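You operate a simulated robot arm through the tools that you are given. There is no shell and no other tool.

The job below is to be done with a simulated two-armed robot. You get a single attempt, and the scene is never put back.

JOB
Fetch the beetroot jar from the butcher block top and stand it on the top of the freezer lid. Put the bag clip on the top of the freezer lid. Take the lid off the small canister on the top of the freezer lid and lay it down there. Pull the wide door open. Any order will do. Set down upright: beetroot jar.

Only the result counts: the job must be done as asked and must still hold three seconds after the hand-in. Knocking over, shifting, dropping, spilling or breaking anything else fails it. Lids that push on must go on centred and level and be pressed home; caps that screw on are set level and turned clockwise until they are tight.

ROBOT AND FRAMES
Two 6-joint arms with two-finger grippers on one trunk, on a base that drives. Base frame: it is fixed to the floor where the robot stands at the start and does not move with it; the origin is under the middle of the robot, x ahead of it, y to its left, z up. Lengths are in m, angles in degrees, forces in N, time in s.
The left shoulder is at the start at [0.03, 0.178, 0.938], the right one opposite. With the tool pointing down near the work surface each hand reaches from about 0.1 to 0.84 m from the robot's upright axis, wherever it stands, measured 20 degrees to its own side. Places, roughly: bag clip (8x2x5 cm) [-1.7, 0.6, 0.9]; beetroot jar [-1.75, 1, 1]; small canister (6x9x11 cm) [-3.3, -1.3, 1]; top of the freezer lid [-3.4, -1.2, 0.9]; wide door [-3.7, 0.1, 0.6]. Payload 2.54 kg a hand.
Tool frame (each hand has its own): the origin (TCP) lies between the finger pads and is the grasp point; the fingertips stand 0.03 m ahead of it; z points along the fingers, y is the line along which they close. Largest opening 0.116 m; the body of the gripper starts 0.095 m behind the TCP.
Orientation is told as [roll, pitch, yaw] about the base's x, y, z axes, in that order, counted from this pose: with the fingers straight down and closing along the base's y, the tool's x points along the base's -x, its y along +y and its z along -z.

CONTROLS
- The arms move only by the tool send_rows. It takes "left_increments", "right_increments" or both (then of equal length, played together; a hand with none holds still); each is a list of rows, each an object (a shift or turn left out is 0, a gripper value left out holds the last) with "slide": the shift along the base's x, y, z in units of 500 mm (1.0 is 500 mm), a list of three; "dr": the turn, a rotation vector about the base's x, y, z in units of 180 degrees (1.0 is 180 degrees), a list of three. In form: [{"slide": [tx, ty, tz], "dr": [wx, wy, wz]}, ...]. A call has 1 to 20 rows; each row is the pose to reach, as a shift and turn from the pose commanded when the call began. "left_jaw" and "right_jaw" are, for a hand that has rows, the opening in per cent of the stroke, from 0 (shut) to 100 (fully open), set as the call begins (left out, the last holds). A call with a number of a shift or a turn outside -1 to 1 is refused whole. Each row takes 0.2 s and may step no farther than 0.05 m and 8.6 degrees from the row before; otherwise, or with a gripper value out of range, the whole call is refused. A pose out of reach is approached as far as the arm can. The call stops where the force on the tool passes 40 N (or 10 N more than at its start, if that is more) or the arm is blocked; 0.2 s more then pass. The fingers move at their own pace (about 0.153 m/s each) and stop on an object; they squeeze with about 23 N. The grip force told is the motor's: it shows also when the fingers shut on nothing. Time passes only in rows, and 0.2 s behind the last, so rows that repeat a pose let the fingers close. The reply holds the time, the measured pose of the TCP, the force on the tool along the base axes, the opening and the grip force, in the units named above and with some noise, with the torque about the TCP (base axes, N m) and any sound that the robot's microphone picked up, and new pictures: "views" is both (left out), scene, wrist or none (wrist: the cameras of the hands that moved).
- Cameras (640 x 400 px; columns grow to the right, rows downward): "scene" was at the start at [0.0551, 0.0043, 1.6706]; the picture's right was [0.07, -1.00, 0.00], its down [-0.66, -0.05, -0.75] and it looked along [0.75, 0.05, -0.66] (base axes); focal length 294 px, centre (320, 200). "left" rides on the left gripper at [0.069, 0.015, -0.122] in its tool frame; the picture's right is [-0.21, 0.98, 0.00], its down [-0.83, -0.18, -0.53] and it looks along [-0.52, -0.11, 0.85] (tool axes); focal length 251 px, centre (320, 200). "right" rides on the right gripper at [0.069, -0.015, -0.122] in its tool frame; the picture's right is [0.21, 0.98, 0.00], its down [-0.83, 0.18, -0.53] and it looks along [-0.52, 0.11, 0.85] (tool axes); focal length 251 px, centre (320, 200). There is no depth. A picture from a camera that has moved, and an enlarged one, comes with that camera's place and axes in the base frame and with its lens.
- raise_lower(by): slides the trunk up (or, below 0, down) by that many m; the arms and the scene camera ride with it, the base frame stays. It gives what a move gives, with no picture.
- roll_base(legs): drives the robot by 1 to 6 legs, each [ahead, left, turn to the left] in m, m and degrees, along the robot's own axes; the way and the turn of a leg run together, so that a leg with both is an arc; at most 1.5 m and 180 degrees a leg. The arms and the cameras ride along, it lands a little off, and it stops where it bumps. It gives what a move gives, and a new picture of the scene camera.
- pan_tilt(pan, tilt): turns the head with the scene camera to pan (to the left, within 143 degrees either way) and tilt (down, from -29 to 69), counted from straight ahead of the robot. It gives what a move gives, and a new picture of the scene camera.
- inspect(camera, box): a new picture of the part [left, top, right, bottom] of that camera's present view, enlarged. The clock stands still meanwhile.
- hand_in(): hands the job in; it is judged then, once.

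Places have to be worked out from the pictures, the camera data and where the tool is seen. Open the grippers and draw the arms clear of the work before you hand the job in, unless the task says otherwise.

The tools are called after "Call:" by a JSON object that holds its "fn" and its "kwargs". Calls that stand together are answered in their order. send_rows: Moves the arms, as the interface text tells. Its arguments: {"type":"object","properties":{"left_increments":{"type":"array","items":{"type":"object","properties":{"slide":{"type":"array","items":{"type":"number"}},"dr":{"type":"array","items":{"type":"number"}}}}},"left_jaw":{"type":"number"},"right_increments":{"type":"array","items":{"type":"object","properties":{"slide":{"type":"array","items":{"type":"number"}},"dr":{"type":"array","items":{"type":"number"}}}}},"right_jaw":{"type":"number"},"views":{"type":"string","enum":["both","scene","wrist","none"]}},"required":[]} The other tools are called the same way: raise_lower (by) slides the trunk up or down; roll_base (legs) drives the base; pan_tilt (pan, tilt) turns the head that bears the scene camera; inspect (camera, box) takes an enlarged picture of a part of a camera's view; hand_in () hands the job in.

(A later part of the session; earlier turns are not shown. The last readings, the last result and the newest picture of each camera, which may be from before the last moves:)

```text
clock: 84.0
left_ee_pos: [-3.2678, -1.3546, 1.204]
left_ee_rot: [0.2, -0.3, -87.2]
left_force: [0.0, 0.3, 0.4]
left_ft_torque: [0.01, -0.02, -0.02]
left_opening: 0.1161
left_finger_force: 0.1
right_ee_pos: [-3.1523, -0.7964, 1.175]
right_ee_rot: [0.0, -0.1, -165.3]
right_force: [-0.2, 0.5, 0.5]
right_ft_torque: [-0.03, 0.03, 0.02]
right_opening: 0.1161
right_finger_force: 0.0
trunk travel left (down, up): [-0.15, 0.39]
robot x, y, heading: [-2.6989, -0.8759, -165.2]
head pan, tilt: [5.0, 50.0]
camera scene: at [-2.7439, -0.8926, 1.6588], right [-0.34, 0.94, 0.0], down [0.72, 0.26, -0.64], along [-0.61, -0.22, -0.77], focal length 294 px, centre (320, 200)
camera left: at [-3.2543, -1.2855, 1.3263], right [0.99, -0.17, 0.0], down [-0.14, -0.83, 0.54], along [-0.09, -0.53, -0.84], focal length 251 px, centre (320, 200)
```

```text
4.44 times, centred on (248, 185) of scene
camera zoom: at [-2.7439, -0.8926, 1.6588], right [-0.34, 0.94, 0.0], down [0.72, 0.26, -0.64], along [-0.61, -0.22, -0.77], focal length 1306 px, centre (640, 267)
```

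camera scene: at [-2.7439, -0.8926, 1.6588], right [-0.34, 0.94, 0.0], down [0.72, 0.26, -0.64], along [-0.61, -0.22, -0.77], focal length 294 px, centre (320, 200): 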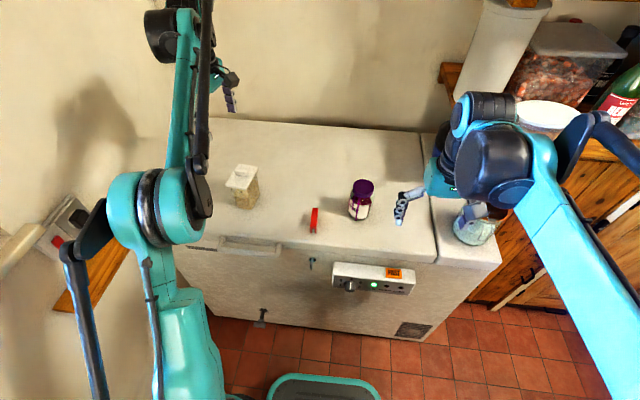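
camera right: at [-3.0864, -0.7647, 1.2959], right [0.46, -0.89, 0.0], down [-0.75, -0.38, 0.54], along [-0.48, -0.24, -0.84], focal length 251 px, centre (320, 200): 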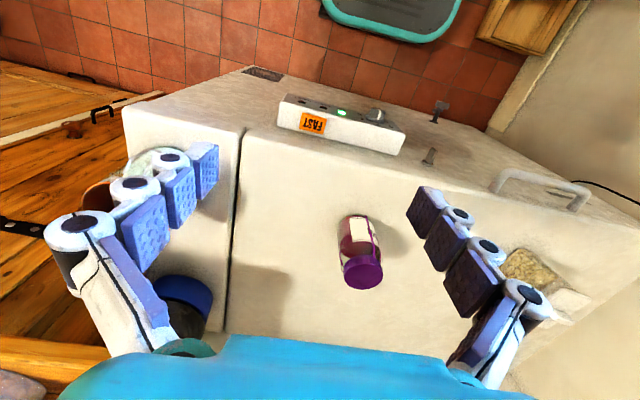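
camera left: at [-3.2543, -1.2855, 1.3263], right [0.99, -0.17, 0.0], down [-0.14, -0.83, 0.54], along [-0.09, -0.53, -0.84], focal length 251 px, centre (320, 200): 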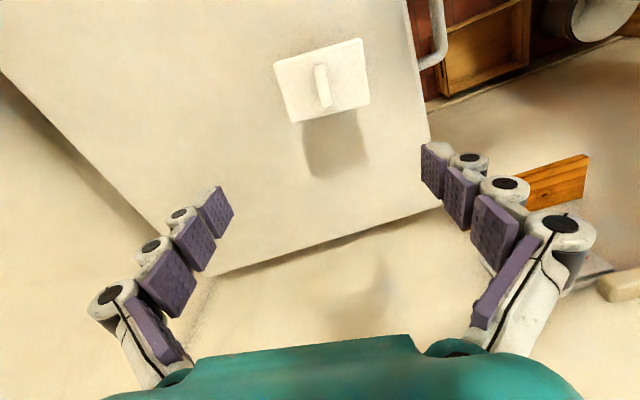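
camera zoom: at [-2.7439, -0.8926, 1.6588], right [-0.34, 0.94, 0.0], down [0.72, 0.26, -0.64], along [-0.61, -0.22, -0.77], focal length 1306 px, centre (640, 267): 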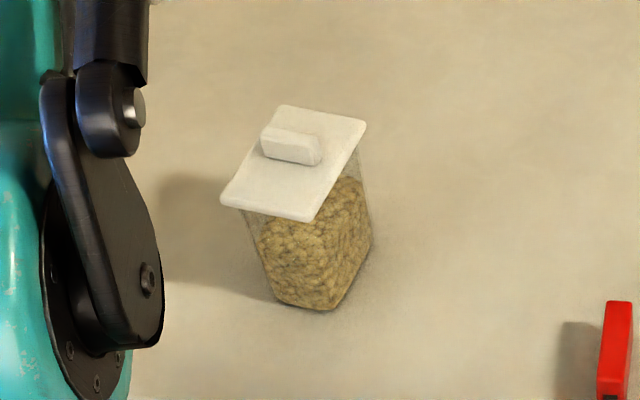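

The bar knob centre triangulates to (-3.259, -1.329), top about 1.02–1.03, direction matching the current yaw. I'll centre, part-close the fingers and descend to just above.

Call:
{"fn": "send_rows", "kwargs": {"left_increments": [{"slide": [0.018, 0.05, 0]}, {"slide": [0.018, 0.05, -0.08]}, {"slide": [0.018, 0.05, -0.16]}, {"slide": [0.018, 0.05, -0.24]}, {"slide": [0.018, 0.05, -0.24]}], "left_jaw": 42, "views": "both"}}

Call:
{"fn": "inspect", "kwargs": {"camera": "left", "box": [200, 80, 440, 280]}}

Call:
{"fn": "inspect", "kwargs": {"camera": "scene", "box": [190, 100, 310, 230]}}

```text
clock: 85.2
left_ee_pos: [-3.2586, -1.3273, 1.0825]
left_ee_rot: [0.0, -0.1, -87.3]
left_force: [0.1, -0.5, 1.0]
left_ft_torque: [0.01, -0.02, -0.02]
left_opening: 0.0486
left_finger_force: 0.0
right_ee_pos: [-3.1504, -0.7973, 1.1738]
right_ee_rot: [0.0, -0.1, -165.4]
right_force: [0.3, -0.1, -0.2]
right_ft_torque: [0.0, 0.01, 0.0]
right_opening: 0.116
right_finger_force: 0.1
trunk travel left (down, up): [-0.15, 0.39]
robot x, y, heading: [-2.701, -0.8725, -165.0]
head pan, tilt: [5.0, 50.0]
camera scene: at [-2.7432, -0.8924, 1.6588], right [-0.34, 0.94, 0.0], down [0.72, 0.26, -0.64], along [-0.61, -0.22, -0.77], focal length 294 px, centre (320, 200)
camera left: at [-3.2447, -1.2586, 1.2045], right [0.99, -0.17, 0.0], down [-0.14, -0.83, 0.54], along [-0.09, -0.53, -0.84], focal length 251 px, centre (320, 200)
```

scene: 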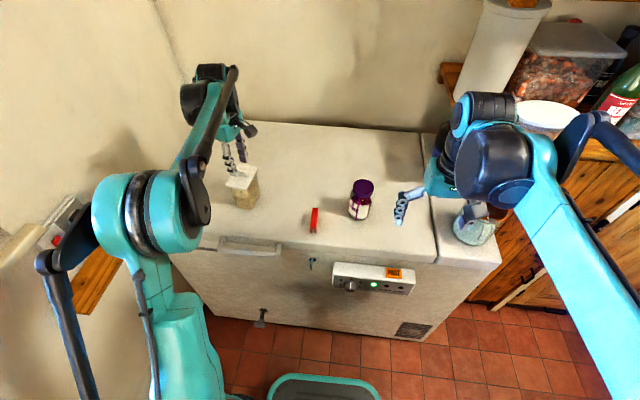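
left: 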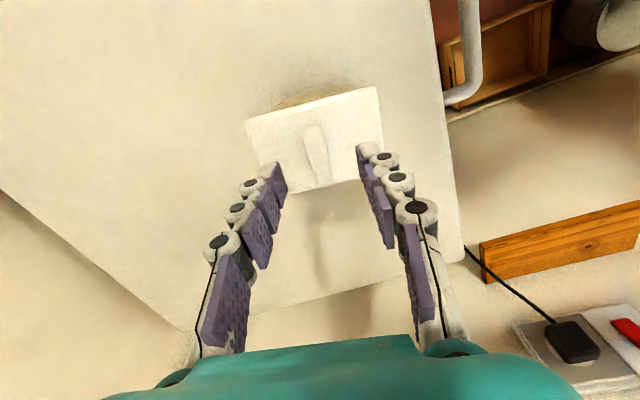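

```text
2.00 times, centred on (320, 180) of left
camera zoom: at [-3.2447, -1.2586, 1.2045], right [0.99, -0.17, 0.0], down [-0.14, -0.83, 0.54], along [-0.09, -0.53, -0.84], focal length 503 px, centre (320, 240)
```

zoom: 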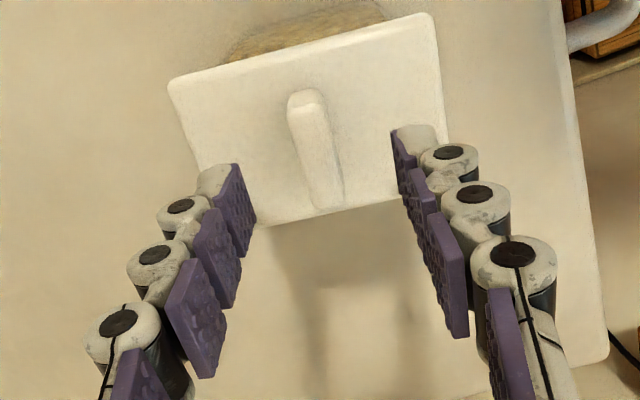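

```text
3.08 times, centred on (250, 165) of scene
camera zoom: at [-2.7432, -0.8924, 1.6588], right [-0.34, 0.94, 0.0], down [0.72, 0.26, -0.64], along [-0.61, -0.22, -0.77], focal length 904 px, centre (535, 308)
```

zoom: 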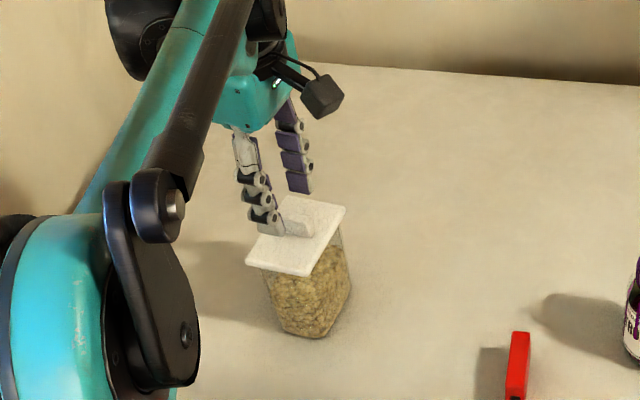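

Refined: bar top ≈ 1.036 at (-3.258, -1.327), and the hand is centred over it. I'll lower to TCP z≈1.056 in small steps and close on the bar.

Call:
{"fn": "send_rows", "kwargs": {"left_increments": [{"slide": [0, 0, -0.02]}, {"slide": [0, 0, -0.036]}, {"slide": [0, 0, -0.044]}, {"slide": [0, 0, -0.053]}, {"slide": [0, 0, -0.053]}], "views": "wrist"}}

Call:
{"fn": "inspect", "kwargs": {"camera": "left", "box": [220, 80, 420, 240]}}

Call:
{"fn": "inspect", "kwargs": {"camera": "scene", "box": [200, 120, 296, 220]}}

```text
clock: 86.4
left_ee_pos: [-3.2599, -1.3291, 1.0567]
left_ee_rot: [0.1, -0.2, -87.3]
left_force: [0.0, 0.5, 0.8]
left_ft_torque: [0.0, -0.03, 0.0]
left_opening: 0.0487
left_finger_force: 0.0
right_ee_pos: [-3.1508, -0.7979, 1.1755]
right_ee_rot: [0.1, -0.2, -165.3]
right_force: [0.6, 0.2, -0.1]
right_ft_torque: [0.0, -0.02, -0.02]
right_opening: 0.1163
right_finger_force: 0.1
trunk travel left (down, up): [-0.15, 0.39]
robot x, y, heading: [-2.697, -0.8764, -165.3]
head pan, tilt: [5.0, 50.0]
camera left: at [-3.2455, -1.2601, 1.1792], right [0.99, -0.17, 0.0], down [-0.14, -0.83, 0.54], along [-0.09, -0.53, -0.84], focal length 251 px, centre (320, 200)
```

left: 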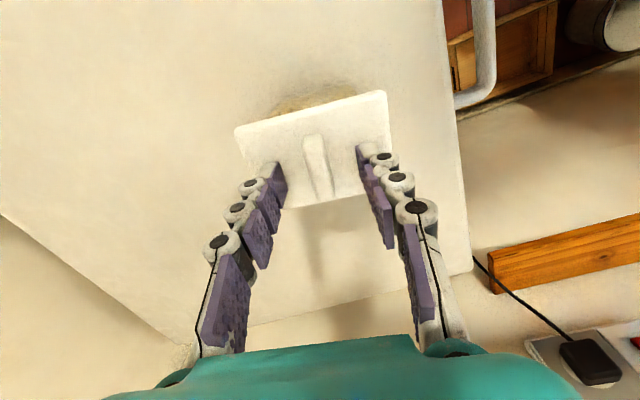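

```text
2.50 times, centred on (320, 160) of left
camera zoom: at [-3.2455, -1.2601, 1.1792], right [0.99, -0.17, 0.0], down [-0.14, -0.83, 0.54], along [-0.09, -0.53, -0.84], focal length 629 px, centre (320, 300)
```

zoom: 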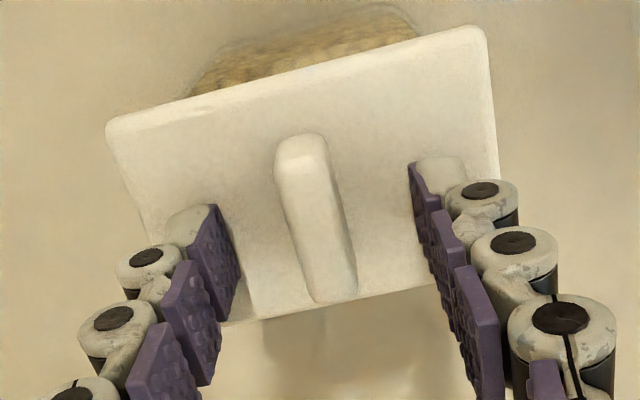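

```text
4.00 times, centred on (248, 170) of scene
camera zoom: at [-2.7439, -0.893, 1.6588], right [-0.34, 0.94, 0.0], down [0.72, 0.26, -0.64], along [-0.61, -0.22, -0.77], focal length 1176 px, centre (608, 320)
```

zoom: 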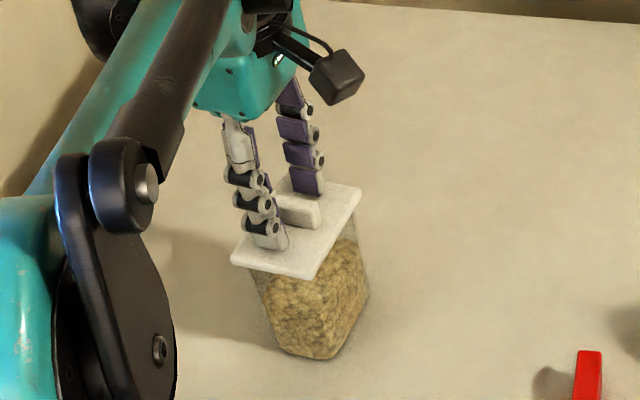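

The fingers straddle the bar just above the plate. Closing the left gripper on it.

Call:
{"fn": "send_rows", "kwargs": {"left_increments": [{"slide": [0, 0, 0]}, {"slide": [0, 0, 0]}, {"slide": [0, 0, 0]}, {"slide": [0, 0, 0]}], "left_jaw": 0, "views": "wrist"}}

Call:
{"fn": "inspect", "kwargs": {"camera": "scene", "box": [200, 120, 296, 220]}}

```text
clock: 87.4
left_ee_pos: [-3.2589, -1.3294, 1.0568]
left_ee_rot: [0.1, -0.1, -87.2]
left_force: [-0.1, 0.6, 0.9]
left_ft_torque: [-0.02, 0.02, 0.01]
left_opening: 0.012
left_finger_force: 22.9
right_ee_pos: [-3.1512, -0.7974, 1.1747]
right_ee_rot: [0.0, -0.1, -165.3]
right_force: [-0.5, 0.6, 0.6]
right_ft_torque: [-0.03, 0.0, -0.04]
right_opening: 0.1159
right_finger_force: 0.1
trunk travel left (down, up): [-0.15, 0.39]
robot x, y, heading: [-2.7047, -0.8747, -165.1]
head pan, tilt: [5.0, 50.0]
heard: snap
camera left: at [-3.2456, -1.2601, 1.1793], right [0.99, -0.17, 0.0], down [-0.14, -0.83, 0.54], along [-0.09, -0.53, -0.84], focal length 251 px, centre (320, 200)
```

left: 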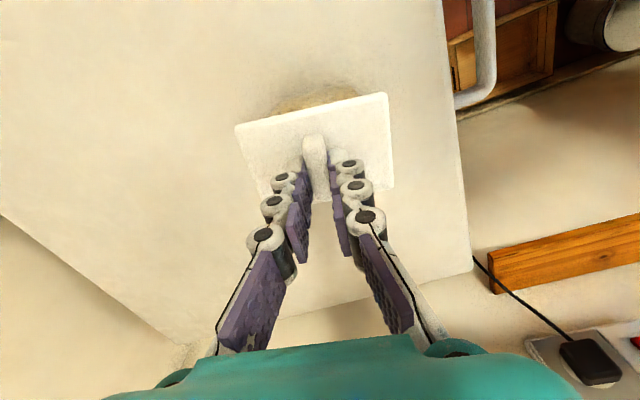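

```text
4.00 times, centred on (248, 170) of scene
camera zoom: at [-2.744, -0.8931, 1.6588], right [-0.34, 0.94, 0.0], down [0.72, 0.26, -0.64], along [-0.61, -0.22, -0.77], focal length 1176 px, centre (608, 320)
```

zoom: 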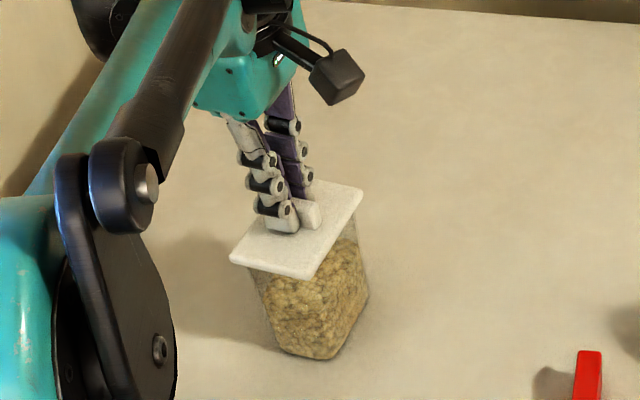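

A "snap" was heard as I gripped – the lid may have unseated. I'll lift 6 mm slowly and compare the force and picture.

Call:
{"fn": "send_rows", "kwargs": {"left_increments": [{"slide": [0, 0, 0.003]}, {"slide": [0, 0, 0.006]}, {"slide": [0, 0, 0.009]}, {"slide": [0, 0, 0.012]}, {"slide": [0, 0, 0.012]}], "views": "wrist"}}

Call:
{"fn": "inspect", "kwargs": {"camera": "scene", "box": [200, 120, 296, 220]}}

```text
clock: 88.6
left_ee_pos: [-3.2584, -1.3302, 1.0633]
left_ee_rot: [0.1, -0.3, -87.3]
left_force: [-1.0, 0.3, -0.6]
left_ft_torque: [-0.01, -0.01, 0.0]
left_opening: 0.0118
left_finger_force: 22.5
right_ee_pos: [-3.1513, -0.7968, 1.1745]
right_ee_rot: [-0.1, -0.1, -165.3]
right_force: [-0.3, 0.5, -0.1]
right_ft_torque: [-0.03, 0.02, 0.0]
right_opening: 0.1159
right_finger_force: 0.1
trunk travel left (down, up): [-0.15, 0.39]
robot x, y, heading: [-2.6984, -0.8726, -165.1]
head pan, tilt: [5.0, 50.0]
camera left: at [-3.2458, -1.26, 1.1857], right [0.99, -0.17, 0.0], down [-0.14, -0.83, 0.54], along [-0.09, -0.53, -0.84], focal length 251 px, centre (320, 200)
```

left: 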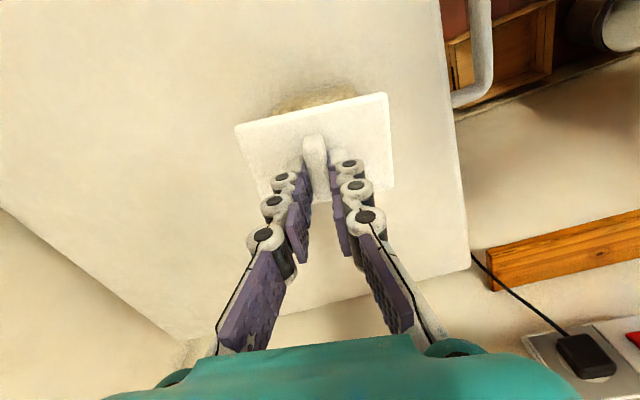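

```text
4.00 times, centred on (248, 170) of scene
camera zoom: at [-2.744, -0.8931, 1.6588], right [-0.34, 0.94, 0.0], down [0.72, 0.26, -0.64], along [-0.61, -0.22, -0.77], focal length 1176 px, centre (608, 320)
```

zoom: 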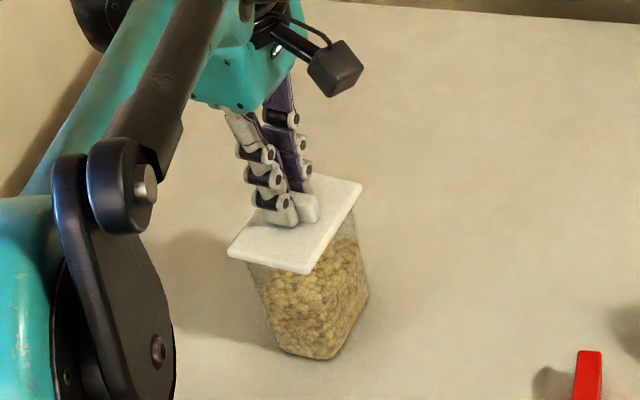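

The lid rises freely with only ~1 N while the canister body stays put. I lift it straight up 10 cm.

Call:
{"fn": "send_rows", "kwargs": {"left_increments": [{"slide": [0, 0, 0.01]}, {"slide": [0, 0, 0.03]}, {"slide": [0, 0, 0.06]}, {"slide": [0, 0, 0.1]}, {"slide": [0, 0, 0.15]}, {"slide": [0, 0, 0.2]}, {"slide": [0, 0, 0.2]}], "views": "both"}}

Call:
{"fn": "inspect", "kwargs": {"camera": "scene", "box": [180, 90, 340, 230]}}

```text
clock: 90.2
left_ee_pos: [-3.2593, -1.3272, 1.1659]
left_ee_rot: [0.1, -0.2, -87.2]
left_force: [-0.2, -0.1, -0.3]
left_ft_torque: [0.0, 0.0, -0.04]
left_opening: 0.0118
left_finger_force: 22.8
right_ee_pos: [-3.1513, -0.7982, 1.1749]
right_ee_rot: [0.0, -0.1, -165.3]
right_force: [-0.4, 0.1, -1.1]
right_ft_torque: [0.0, 0.0, 0.03]
right_opening: 0.1159
right_finger_force: 0.0
trunk travel left (down, up): [-0.15, 0.39]
robot x, y, heading: [-2.7028, -0.8747, -165.1]
head pan, tilt: [5.0, 50.0]
camera scene: at [-2.7441, -0.8933, 1.6587], right [-0.34, 0.94, 0.0], down [0.72, 0.26, -0.64], along [-0.6, -0.22, -0.77], focal length 294 px, centre (320, 200)
camera left: at [-3.245, -1.2595, 1.2872], right [0.99, -0.17, 0.0], down [-0.14, -0.83, 0.54], along [-0.09, -0.53, -0.84], focal length 251 px, centre (320, 200)
```

scene: 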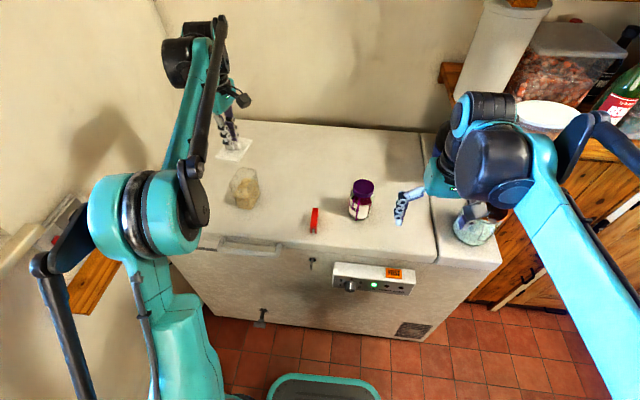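
left: 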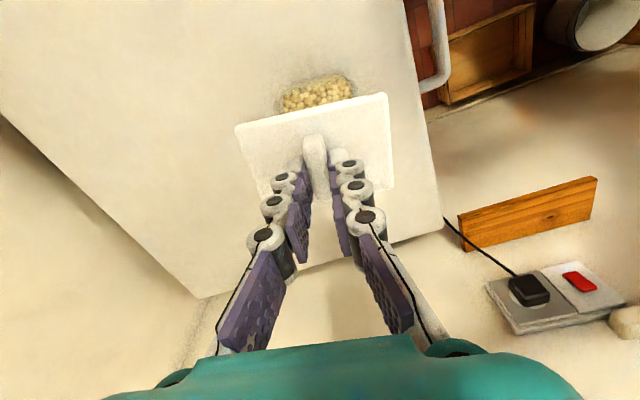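

```text
2.86 times, centred on (260, 160) of scene
camera zoom: at [-2.7441, -0.8933, 1.6587], right [-0.34, 0.94, 0.0], down [0.72, 0.26, -0.64], along [-0.6, -0.22, -0.77], focal length 840 px, centre (491, 314)
```

zoom: 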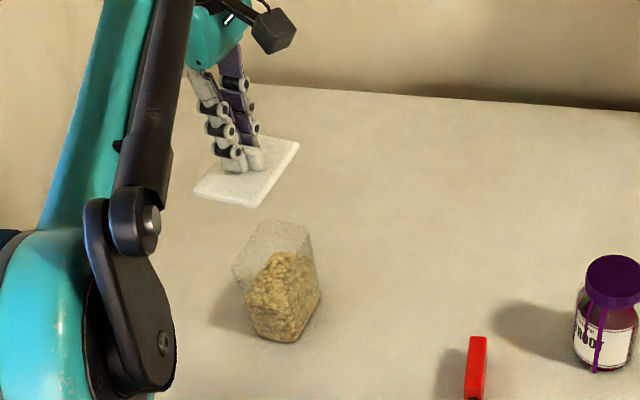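

The lid is off and the canister stands undisturbed. I'll carry the lid to the free spot at about (-3.385, -1.175) and lower partway.

Call:
{"fn": "send_rows", "kwargs": {"left_increments": [{"slide": [-0.05, 0.06, 0]}, {"slide": [-0.1, 0.12, 0]}, {"slide": [-0.15, 0.18, 0]}, {"slide": [-0.2, 0.24, 0]}, {"slide": [-0.25, 0.304, 0]}, {"slide": [-0.25, 0.304, -0.08]}, {"slide": [-0.25, 0.304, -0.16]}, {"slide": [-0.25, 0.304, -0.24]}, {"slide": [-0.25, 0.304, -0.32]}, {"slide": [-0.25, 0.304, -0.38]}, {"slide": [-0.25, 0.304, -0.38]}], "views": "both"}}

Call:
{"fn": "inspect", "kwargs": {"camera": "scene", "box": [200, 90, 400, 250]}}

```text
clock: 92.6
left_ee_pos: [-3.3808, -1.1782, 0.9731]
left_ee_rot: [0.1, -0.2, -87.4]
left_force: [-0.3, -0.8, 0.8]
left_ft_torque: [0.0, 0.04, -0.02]
left_opening: 0.0117
left_finger_force: 23.3
right_ee_pos: [-3.1519, -0.7979, 1.1733]
right_ee_rot: [0.0, -0.1, -165.3]
right_force: [0.1, 0.0, -0.7]
right_ft_torque: [-0.04, 0.02, 0.0]
right_opening: 0.116
right_finger_force: 0.0
trunk travel left (down, up): [-0.15, 0.39]
robot x, y, heading: [-2.7012, -0.874, -165.3]
head pan, tilt: [5.0, 50.0]
camera scene: at [-2.7439, -0.8928, 1.6588], right [-0.34, 0.94, 0.0], down [0.72, 0.26, -0.64], along [-0.61, -0.22, -0.77], focal length 294 px, centre (320, 200)
camera left: at [-3.3679, -1.1089, 1.0943], right [0.99, -0.17, 0.0], down [-0.14, -0.83, 0.54], along [-0.09, -0.53, -0.84], focal length 251 px, centre (320, 200)
```

scene: 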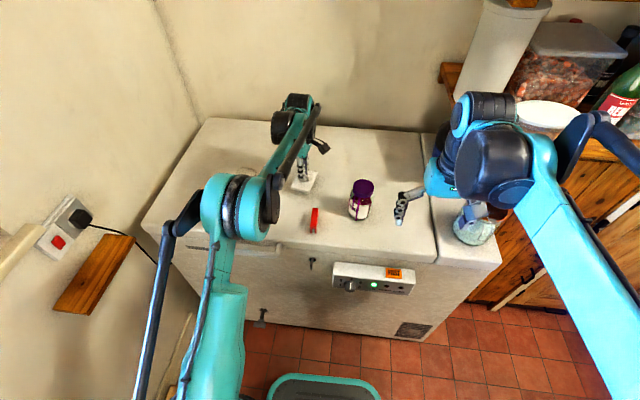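
left: 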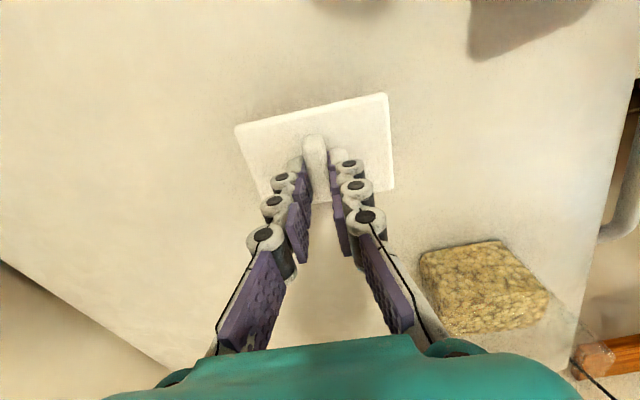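

```text
2.50 times, centred on (300, 170) of scene
camera zoom: at [-2.7439, -0.8928, 1.6588], right [-0.34, 0.94, 0.0], down [0.72, 0.26, -0.64], along [-0.61, -0.22, -0.77], focal length 735 px, centre (370, 275)
```

zoom: 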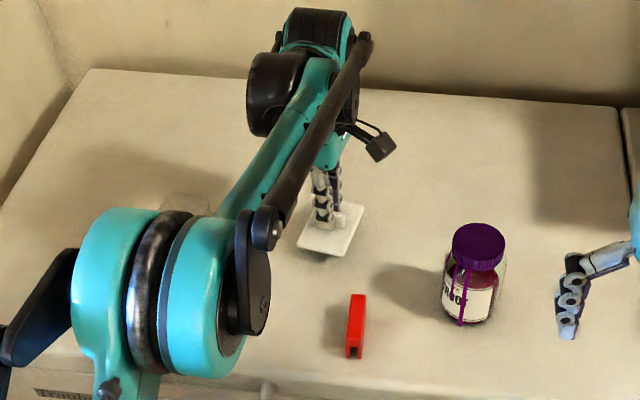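

The lid hangs level over bare surface with canister, clip and jar all clear. Lowering in small steps to contact.

Call:
{"fn": "send_rows", "kwargs": {"left_increments": [{"slide": [0, 0, -0.01]}, {"slide": [0, 0, -0.02]}, {"slide": [0, 0, -0.03]}, {"slide": [0, 0, -0.038]}, {"slide": [0, 0, -0.044]}, {"slide": [0, 0, -0.05]}, {"slide": [0, 0, -0.056]}, {"slide": [0, 0, -0.062]}, {"slide": [0, 0, -0.068]}, {"slide": [0, 0, -0.074]}, {"slide": [0, 0, -0.08]}, {"slide": [0, 0, -0.086]}], "views": "wrist"}}

```text
clock: 94.3
left_ee_pos: [-3.3812, -1.1763, 0.9481]
left_ee_rot: [-0.1, -0.3, -87.4]
left_force: [2.6, 1.4, 20.4]
left_ft_torque: [0.08, -0.1, 0.01]
left_opening: 0.0116
left_finger_force: 22.8
right_ee_pos: [-3.1498, -0.797, 1.1755]
right_ee_rot: [-0.1, -0.2, -165.5]
right_force: [-1.0, -0.1, 0.2]
right_ft_torque: [0.01, -0.01, 0.0]
right_opening: 0.116
right_finger_force: 0.1
trunk travel left (down, up): [-0.15, 0.39]
robot x, y, heading: [-2.6993, -0.872, -165.2]
head pan, tilt: [5.0, 50.0]
stopped in row 8 (left hand): the force on the tool passed its limit at 43 N (the readings are from after the stop); the commanded pose is now the measured one
camera left: at [-3.3678, -1.1074, 1.0707], right [0.99, -0.17, 0.0], down [-0.14, -0.83, 0.54], along [-0.09, -0.53, -0.84], focal length 251 px, centre (320, 200)
```

left: 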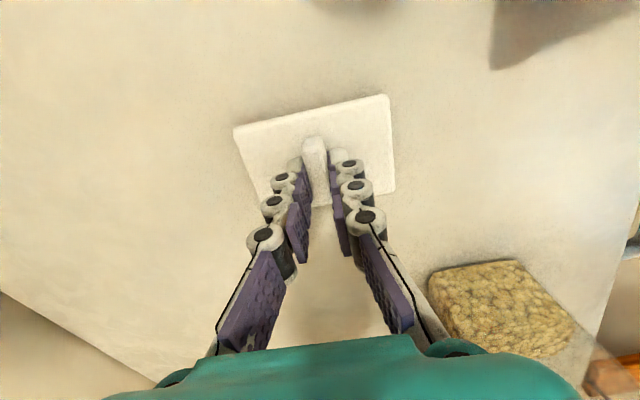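

The lid rests on the freezer at TCP z≈0.948. I relieve the press, open partly, and raise the hand straight up.

Call:
{"fn": "send_rows", "kwargs": {"left_increments": [{"slide": [0, 0, 0.003]}, {"slide": [0, 0, 0.003]}], "views": "none"}}

Call:
{"fn": "send_rows", "kwargs": {"left_increments": [{"slide": [0, 0, 0]}, {"slide": [0, 0, 0]}, {"slide": [0, 0, 0]}, {"slide": [0, 0, 0.02]}, {"slide": [0, 0, 0.08]}, {"slide": [0, 0, 0.16]}, {"slide": [0, 0, 0.24]}, {"slide": [0, 0, 0.32]}, {"slide": [0, 0, 0.4]}, {"slide": [0, 0, 0.46]}, {"slide": [0, 0, 0.46]}], "left_jaw": 42, "views": "both"}}

```text
clock: 94.9
left_ee_pos: [-3.382, -1.1766, 0.9485]
left_ee_rot: [-0.1, -0.2, -87.4]
left_force: [4.0, 2.6, 10.6]
left_ft_torque: [0.07, -0.15, -0.02]
left_opening: 0.0118
left_finger_force: 23.2
right_ee_pos: [-3.1496, -0.7968, 1.174]
right_ee_rot: [-0.1, -0.1, -165.3]
right_force: [-0.7, 0.0, 0.6]
right_ft_torque: [-0.02, -0.02, 0.01]
right_opening: 0.1159
right_finger_force: 0.1
trunk travel left (down, up): [-0.15, 0.39]
robot x, y, heading: [-2.702, -0.8723, -165.2]
head pan, tilt: [5.0, 50.0]
```

```text
clock: 97.3
left_ee_pos: [-3.3766, -1.1752, 1.1756]
left_ee_rot: [0.0, -0.1, -87.4]
left_force: [-0.7, -0.7, 0.4]
left_ft_torque: [-0.01, 0.01, 0.0]
left_opening: 0.0486
left_finger_force: 0.0
left hand out of reach, approached as far as the arm can: row 10, 11
right_ee_pos: [-3.1523, -0.7976, 1.1742]
right_ee_rot: [0.0, -0.1, -165.3]
right_force: [-0.3, 0.0, 0.2]
right_ft_torque: [-0.03, 0.01, 0.03]
right_opening: 0.1161
right_finger_force: 0.0
trunk travel left (down, up): [-0.15, 0.39]
robot x, y, heading: [-2.7015, -0.8754, -165.2]
head pan, tilt: [5.0, 50.0]
camera scene: at [-2.7446, -0.8932, 1.6587], right [-0.34, 0.94, 0.0], down [0.72, 0.26, -0.64], along [-0.6, -0.22, -0.77], focal length 294 px, centre (320, 200)
camera left: at [-3.3621, -1.1061, 1.2975], right [0.99, -0.17, 0.0], down [-0.14, -0.83, 0.54], along [-0.09, -0.53, -0.84], focal length 251 px, centre (320, 200)
```

scene: 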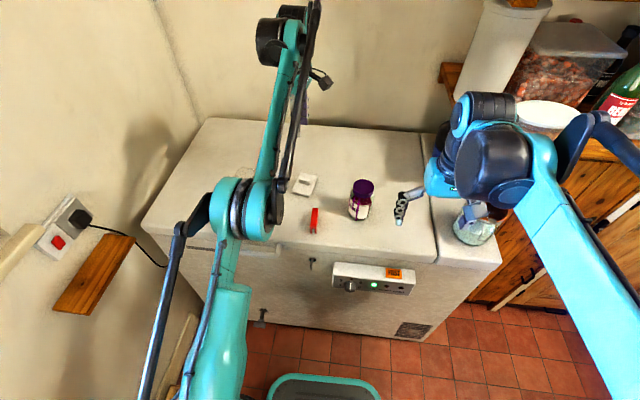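
left: 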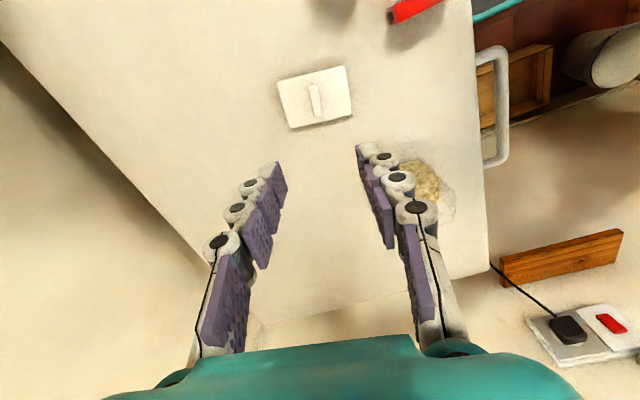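

All three freezer tasks look done: lid flat, canister, clip and jar standing. I retract the left hand toward the robot, turning it back, before moving the base.

Call:
{"fn": "send_rows", "kwargs": {"left_increments": [{"slide": [0.06, 0.0, 0.0], "dr": [0, 0, -0.04]}, {"slide": [0.12, 0.0, 0.0], "dr": [0, 0, -0.08]}, {"slide": [0.18, 0.0, 0.0], "dr": [0, 0, -0.12]}, {"slide": [0.24, 0.0, 0.0], "dr": [0, 0, -0.16]}, {"slide": [0.3, 0.0, 0.0], "dr": [0, 0, -0.2]}, {"slide": [0.36, 0.0, 0.0], "dr": [0, 0, -0.24]}, {"slide": [0.42, 0.0, 0.0], "dr": [0, 0, -0.28]}, {"slide": [0.48, 0.0, 0.0], "dr": [0, 0, -0.32]}, {"slide": [0.54, 0.0, 0.0], "dr": [0, 0, -0.36]}, {"slide": [0.6, 0.0, 0.0], "dr": [0, 0, -0.4]}, {"slide": [0.64, 0.0, 0.0], "dr": [0, 0, -0.432]}], "views": "scene"}}

Call:
{"fn": "inspect", "kwargs": {"camera": "scene", "box": [200, 110, 420, 250]}}

Call:
{"fn": "roll_base", "kwargs": {"legs": [[-0.35, 0, 0], [0, -0.45, 0]]}}

Call:
{"fn": "pan_tilt", "kwargs": {"pan": -30, "tilt": 30}}

```text
clock: 99.7
left_ee_pos: [-3.0548, -1.179, 1.1744]
left_ee_rot: [-0.1, -0.3, -165.3]
left_force: [0.9, 0.0, -0.7]
left_ft_torque: [0.0, 0.04, -0.03]
left_opening: 0.0488
left_finger_force: 0.1
right_ee_pos: [-3.1505, -0.7965, 1.1742]
right_ee_rot: [0.1, 0.0, -165.5]
right_force: [-0.2, -0.4, -0.3]
right_ft_torque: [-0.03, 0.0, -0.02]
right_opening: 0.116
right_finger_force: 0.1
trunk travel left (down, up): [-0.15, 0.39]
robot x, y, heading: [-2.7002, -0.8728, -165.2]
head pan, tilt: [5.0, 50.0]
camera scene: at [-2.7435, -0.893, 1.6588], right [-0.34, 0.94, 0.0], down [0.72, 0.26, -0.64], along [-0.61, -0.22, -0.77], focal length 294 px, centre (320, 200)
```

scene: 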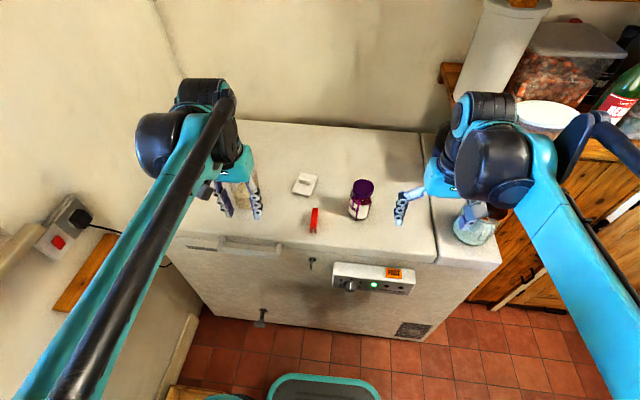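

```text
2.86 times, centred on (310, 180) of scene
camera zoom: at [-2.7435, -0.893, 1.6588], right [-0.34, 0.94, 0.0], down [0.72, 0.26, -0.64], along [-0.61, -0.22, -0.77], focal length 840 px, centre (349, 257)
```

zoom: 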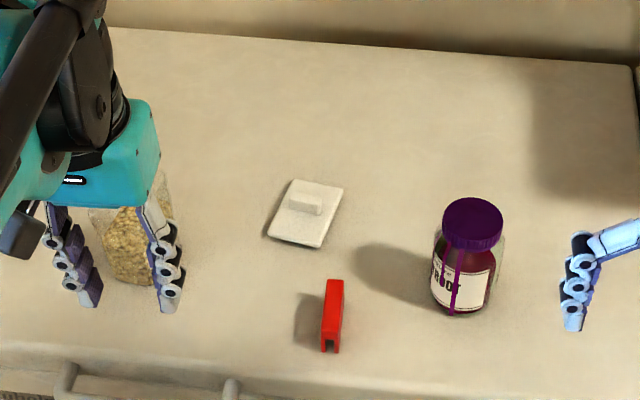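

```text
clock: 104.3
left_ee_pos: [-2.8265, -0.6507, 1.1739]
left_ee_rot: [0.0, -0.2, -165.2]
left_force: [-0.4, 0.7, -0.3]
left_ft_torque: [-0.02, -0.02, -0.03]
left_opening: 0.0488
left_finger_force: 0.0
right_ee_pos: [-2.9229, -0.27, 1.1743]
right_ee_rot: [0.0, -0.1, -165.3]
right_force: [-0.9, -0.4, 0.2]
right_ft_torque: [-0.08, -0.03, 0.0]
right_opening: 0.1161
right_finger_force: 0.1
trunk travel left (down, up): [-0.15, 0.39]
robot x, y, heading: [-2.4699, -0.3427, -165.4]
head pan, tilt: [5.0, 50.0]
camera scene: at [-2.5151, -0.3652, 1.6588], right [-0.34, 0.94, 0.0], down [0.72, 0.26, -0.64], along [-0.6, -0.22, -0.77], focal length 294 px, centre (320, 200)
```

scene: 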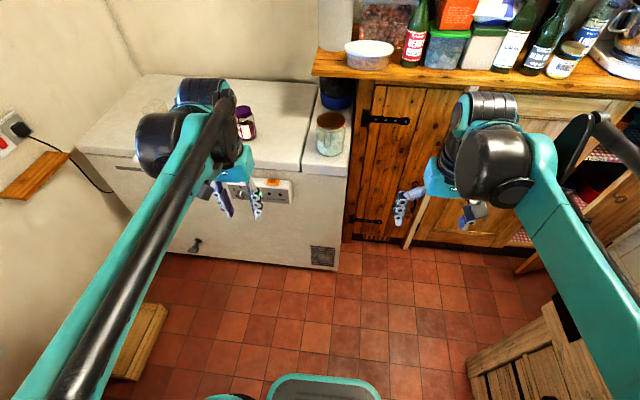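

```text
clock: 105.3
left_ee_pos: [-2.8259, -0.6519, 1.1735]
left_ee_rot: [0.1, -0.1, -165.1]
left_force: [-0.7, -1.2, -0.3]
left_ft_torque: [-0.01, 0.0, 0.02]
left_opening: 0.049
left_finger_force: 0.0
right_ee_pos: [-2.9217, -0.2712, 1.1742]
right_ee_rot: [-0.1, 0.0, -165.3]
right_force: [0.5, 0.2, 0.6]
right_ft_torque: [-0.02, -0.02, 0.01]
right_opening: 0.1162
right_finger_force: 0.1
trunk travel left (down, up): [-0.15, 0.39]
robot x, y, heading: [-2.4692, -0.3447, -165.1]
head pan, tilt: [-30.0, 30.0]
camera scene: at [-2.5297, -0.3164, 1.6882], right [0.26, 0.96, 0.0], down [0.48, -0.13, -0.87], along [-0.84, 0.23, -0.5], focal length 294 px, centre (320, 200)
```

scene: 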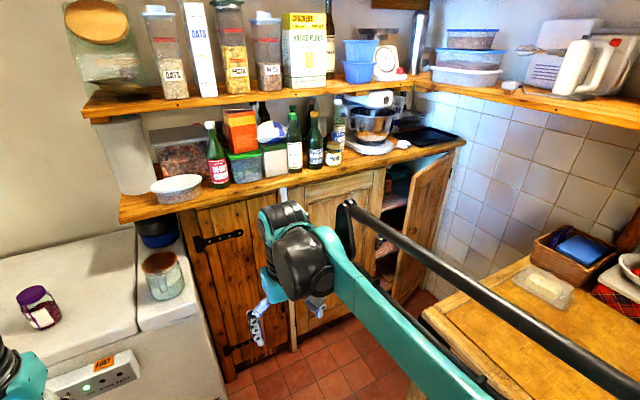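

The third door (right) stands open with its hinge at right; my right arm hides the wide door. I'll tuck the right arm lower and aside, then look at the wide door.

Call:
{"fn": "send_rows", "kwargs": {"right_increments": [{"slide": [0.02, 0.0, -0.06]}, {"slide": [0.04, 0.0, -0.14]}, {"slide": [0.08, 0.02, -0.22]}, {"slide": [0.12, 0.04, -0.3]}, {"slide": [0.16, 0.06, -0.38]}, {"slide": [0.2, 0.06, -0.46]}, {"slide": [0.24, 0.06, -0.52]}], "views": "both"}}

Call:
{"fn": "inspect", "kwargs": {"camera": "scene", "box": [170, 150, 480, 380]}}

```text
clock: 106.9
left_ee_pos: [-2.8275, -0.6524, 1.1739]
left_ee_rot: [0.1, -0.2, -165.1]
left_force: [0.1, -0.4, -0.3]
left_ft_torque: [-0.01, -0.02, 0.02]
left_opening: 0.0486
left_finger_force: 0.0
right_ee_pos: [-2.8017, -0.2415, 0.9106]
right_ee_rot: [0.1, -0.1, -165.4]
right_force: [0.9, 0.1, -0.5]
right_ft_torque: [0.0, 0.0, 0.03]
right_opening: 0.116
right_finger_force: 0.0
trunk travel left (down, up): [-0.15, 0.39]
robot x, y, heading: [-2.4711, -0.3463, -165.4]
head pan, tilt: [-30.0, 30.0]
camera scene: at [-2.5301, -0.3164, 1.6883], right [0.26, 0.96, 0.0], down [0.48, -0.13, -0.87], along [-0.84, 0.23, -0.5], focal length 294 px, centre (320, 200)
camera right: at [-2.7384, -0.2094, 1.0328], right [0.46, -0.89, 0.0], down [-0.75, -0.38, 0.53], along [-0.48, -0.24, -0.84], focal length 251 px, centre (320, 200)
```

scene: 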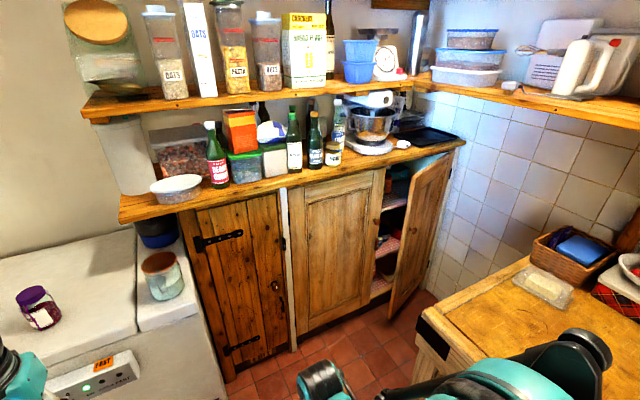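
right: 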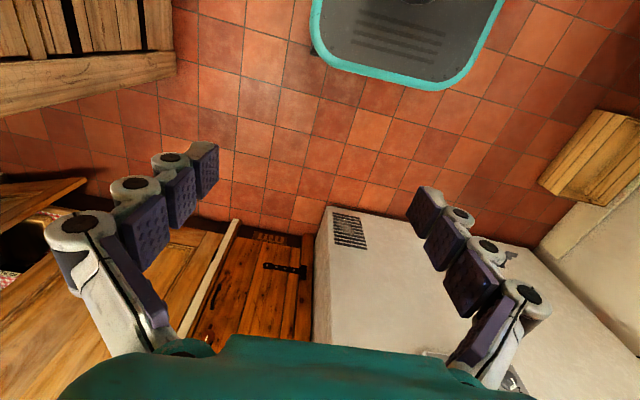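

```text
1.74 times, centred on (325, 265) of scene
camera zoom: at [-2.5301, -0.3164, 1.6883], right [0.26, 0.96, 0.0], down [0.48, -0.13, -0.87], along [-0.84, 0.23, -0.5], focal length 511 px, centre (311, 87)
```

zoom: 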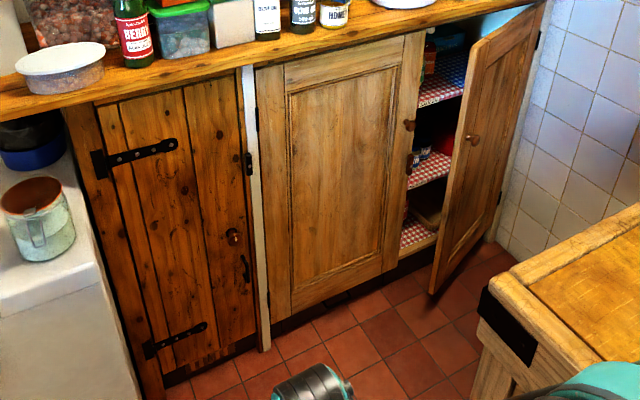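

The wide door spans roughly .52 m, hinged at left, its round knob near the top right at about z 0.83. I'll grip the knob with the right hand pointing horizontally, fingers closing vertically, so I first reorient the right hand in free space (fingers forward, camera on its left).

Call:
{"fn": "send_rows", "kwargs": {"right_increments": [{"slide": [-0.033, 0.005, -0.0], "dr": [-0.0313, 0.0184, -0.0257]}, {"slide": [-0.066, 0.01, -0.0], "dr": [-0.0626, 0.0367, -0.0513]}, {"slide": [-0.099, 0.015, -0.0], "dr": [-0.0939, 0.0551, -0.077]}, {"slide": [-0.132, 0.02, -0.0], "dr": [-0.1252, 0.0735, -0.1026]}, {"slide": [-0.165, 0.026, -0.0], "dr": [-0.1565, 0.0919, -0.1283]}, {"slide": [-0.198, 0.031, -0.0], "dr": [-0.1878, 0.1102, -0.154]}, {"slide": [-0.231, 0.036, -0.0], "dr": [-0.2191, 0.1286, -0.1796]}, {"slide": [-0.264, 0.042, -0.0], "dr": [-0.2505, 0.147, -0.2053]}, {"slide": [-0.297, 0.047, -0.0], "dr": [-0.2818, 0.1654, -0.2309]}, {"slide": [-0.33, 0.052, -0.02], "dr": [-0.3131, 0.1837, -0.2566]}, {"slide": [-0.363, 0.057, -0.04], "dr": [-0.3444, 0.2021, -0.2823]}, {"slide": [-0.396, 0.062, -0.06], "dr": [-0.3757, 0.2205, -0.3079]}, {"slide": [-0.43, 0.068, -0.08], "dr": [-0.407, 0.2389, -0.3336]}, {"slide": [-0.463, 0.073, -0.1], "dr": [-0.4383, 0.2572, -0.3592]}, {"slide": [-0.496, 0.078, -0.1], "dr": [-0.4696, 0.2756, -0.3849]}], "right_jaw": 60, "views": "both"}}

```text
clock: 110.1
left_ee_pos: [-2.8275, -0.652, 1.1736]
left_ee_rot: [0.0, -0.1, -165.1]
left_force: [-0.9, -0.8, -0.1]
left_ft_torque: [0.04, -0.02, -0.01]
left_opening: 0.0487
left_finger_force: 0.1
right_ee_pos: [-3.2016, -0.161, 1.0328]
right_ee_rot: [89.8, 0.1, 104.5]
right_force: [0.7, 0.2, 0.1]
right_ft_torque: [-0.05, 0.0, -0.04]
right_opening: 0.0696
right_finger_force: 0.0
right hand out of reach, approached as far as the arm can: row 5, 6, 7, 8, 9, 10, 11, 12, 13, 14, 15
trunk travel left (down, up): [-0.15, 0.39]
robot x, y, heading: [-2.4676, -0.3448, -165.1]
head pan, tilt: [-30.0, 30.0]
camera scene: at [-2.5313, -0.3172, 1.6882], right [0.26, 0.96, 0.0], down [0.48, -0.13, -0.87], along [-0.83, 0.23, -0.5], focal length 294 px, centre (320, 200)
camera right: at [-3.0667, -0.1981, 1.0176], right [0.05, -0.21, 0.98], down [0.31, 0.93, 0.18], along [-0.95, 0.29, 0.11], focal length 251 px, centre (320, 200)
```

scene: 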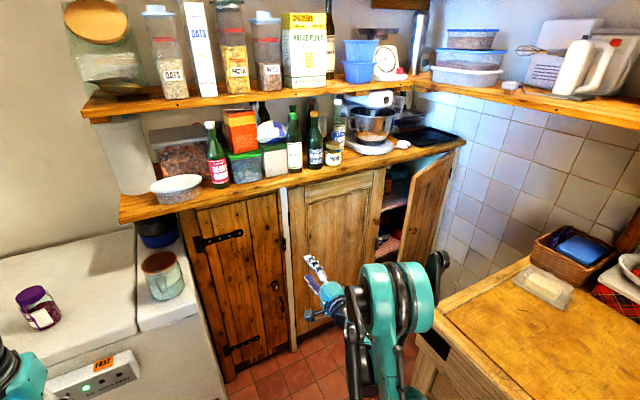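
right: 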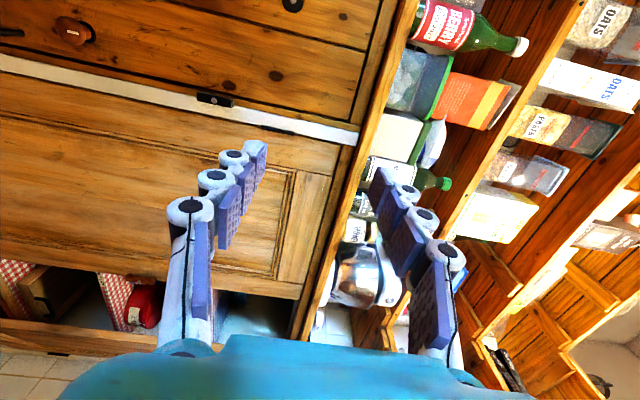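

The arm folded to its limit: the hand reached the horizontal pose but ended higher and farther out than asked. I'll issue a null move to learn which pose counts as commanded now.

Call:
{"fn": "send_rows", "kwargs": {"right_increments": [{"slide": [0, 0, 0]}], "views": "none"}}

Call:
{"fn": "inspect", "kwargs": {"camera": "scene", "box": [270, 150, 480, 370]}}

Call:
{"fn": "inspect", "kwargs": {"camera": "right", "box": [0, 0, 420, 360]}}

```text
clock: 110.5
left_ee_pos: [-2.8276, -0.6522, 1.1729]
left_ee_rot: [0.1, -0.2, -165.2]
left_force: [0.3, -0.1, -0.7]
left_ft_torque: [0.02, 0.02, 0.0]
left_opening: 0.0486
left_finger_force: 0.0
right_ee_pos: [-3.2003, -0.1618, 1.0335]
right_ee_rot: [89.8, -0.1, 104.6]
right_force: [-0.3, 0.9, -0.5]
right_ft_torque: [0.0, 0.0, 0.01]
right_opening: 0.0697
right_finger_force: 0.2
trunk travel left (down, up): [-0.15, 0.39]
robot x, y, heading: [-2.4743, -0.3464, -165.4]
head pan, tilt: [-30.0, 30.0]
```

```text
1.82 times, centred on (375, 260) of scene
camera zoom: at [-2.5303, -0.3167, 1.6883], right [0.26, 0.96, 0.0], down [0.48, -0.13, -0.87], along [-0.84, 0.23, -0.5], focal length 534 px, centre (220, 91)
```

zoom: 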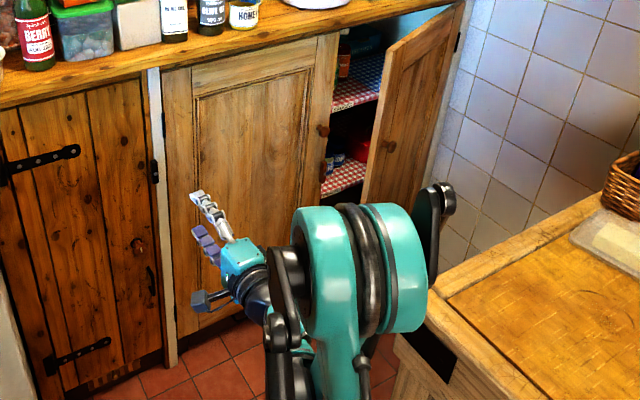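

```text
1.11 times, centred on (210, 180) of right
camera zoom: at [-3.0658, -0.198, 1.0179], right [0.05, -0.21, 0.98], down [0.31, 0.93, 0.18], along [-0.95, 0.29, 0.11], focal length 279 px, centre (442, 222)
```

zoom: 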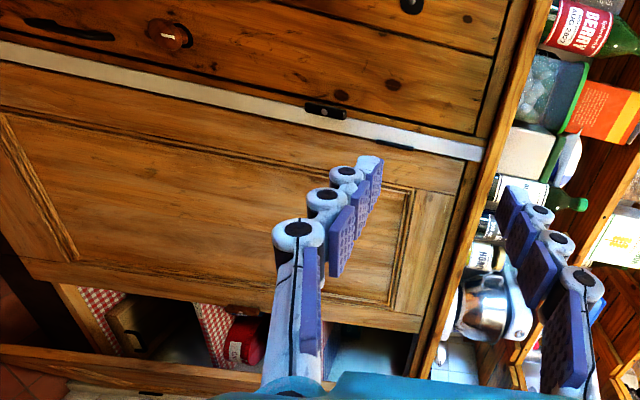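

A null move confirms the commanded pose is the reached one. Combining two views, the knob lies near u≈3.5 from start along the room axis, i.e. about (-3.71, 0.31, 0.81). I'll swing the hand 38° right, then drive to stand left-front of the door.

Call:
{"fn": "send_rows", "kwargs": {"right_increments": [{"slide": [-0.003, 0.034, 0], "dr": [0, 0, -0.042]}, {"slide": [-0.007, 0.068, 0], "dr": [0, 0, -0.084]}, {"slide": [-0.011, 0.103, 0], "dr": [0, 0, -0.127]}, {"slide": [-0.014, 0.137, 0], "dr": [0, 0, -0.169]}, {"slide": [-0.018, 0.171, 0], "dr": [0, 0, -0.211]}, {"slide": [-0.018, 0.171, 0], "dr": [0, 0, -0.211]}], "views": "both"}}

```text
clock: 111.9
left_ee_pos: [-2.8264, -0.65, 1.1738]
left_ee_rot: [-0.1, -0.2, -165.0]
left_force: [-0.4, 0.0, 0.3]
left_ft_torque: [0.01, 0.04, -0.04]
left_opening: 0.0488
left_finger_force: 0.0
right_ee_pos: [-3.2043, -0.0819, 1.0366]
right_ee_rot: [90.0, -0.2, 66.4]
right_force: [0.6, -0.8, -0.2]
right_ft_torque: [0.02, -0.03, -0.01]
right_opening: 0.0698
right_finger_force: 0.0
right hand out of reach, approached as far as the arm can: row 1, 2, 3
trunk travel left (down, up): [-0.15, 0.39]
robot x, y, heading: [-2.4725, -0.3458, -165.4]
head pan, tilt: [-30.0, 30.0]
camera scene: at [-2.5295, -0.3161, 1.6883], right [0.26, 0.96, 0.0], down [0.48, -0.13, -0.87], along [-0.84, 0.23, -0.5], focal length 294 px, centre (320, 200)
camera right: at [-3.12, -0.1935, 1.0195], right [-0.09, -0.2, 0.98], down [0.82, 0.54, 0.18], along [-0.57, 0.82, 0.12], focal length 251 px, centre (320, 200)
```

scene: 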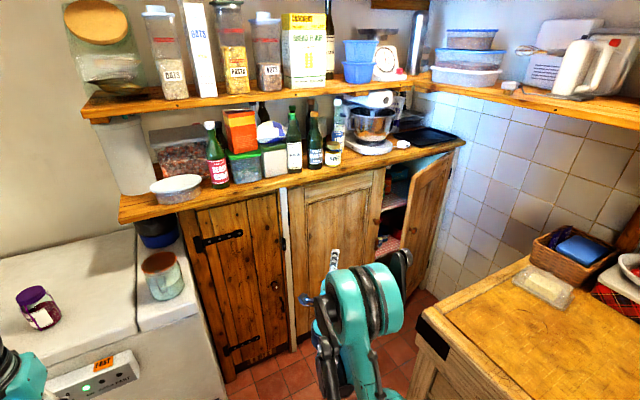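
right: 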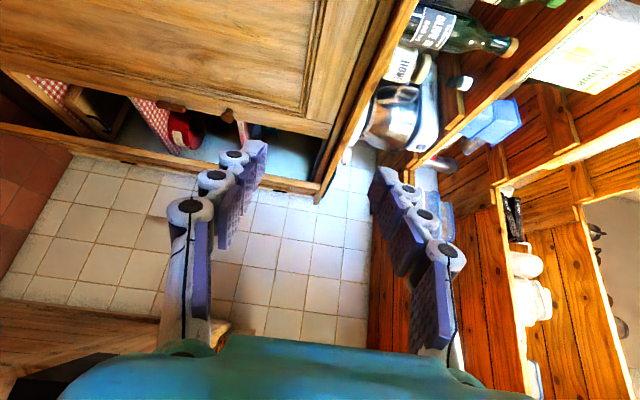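

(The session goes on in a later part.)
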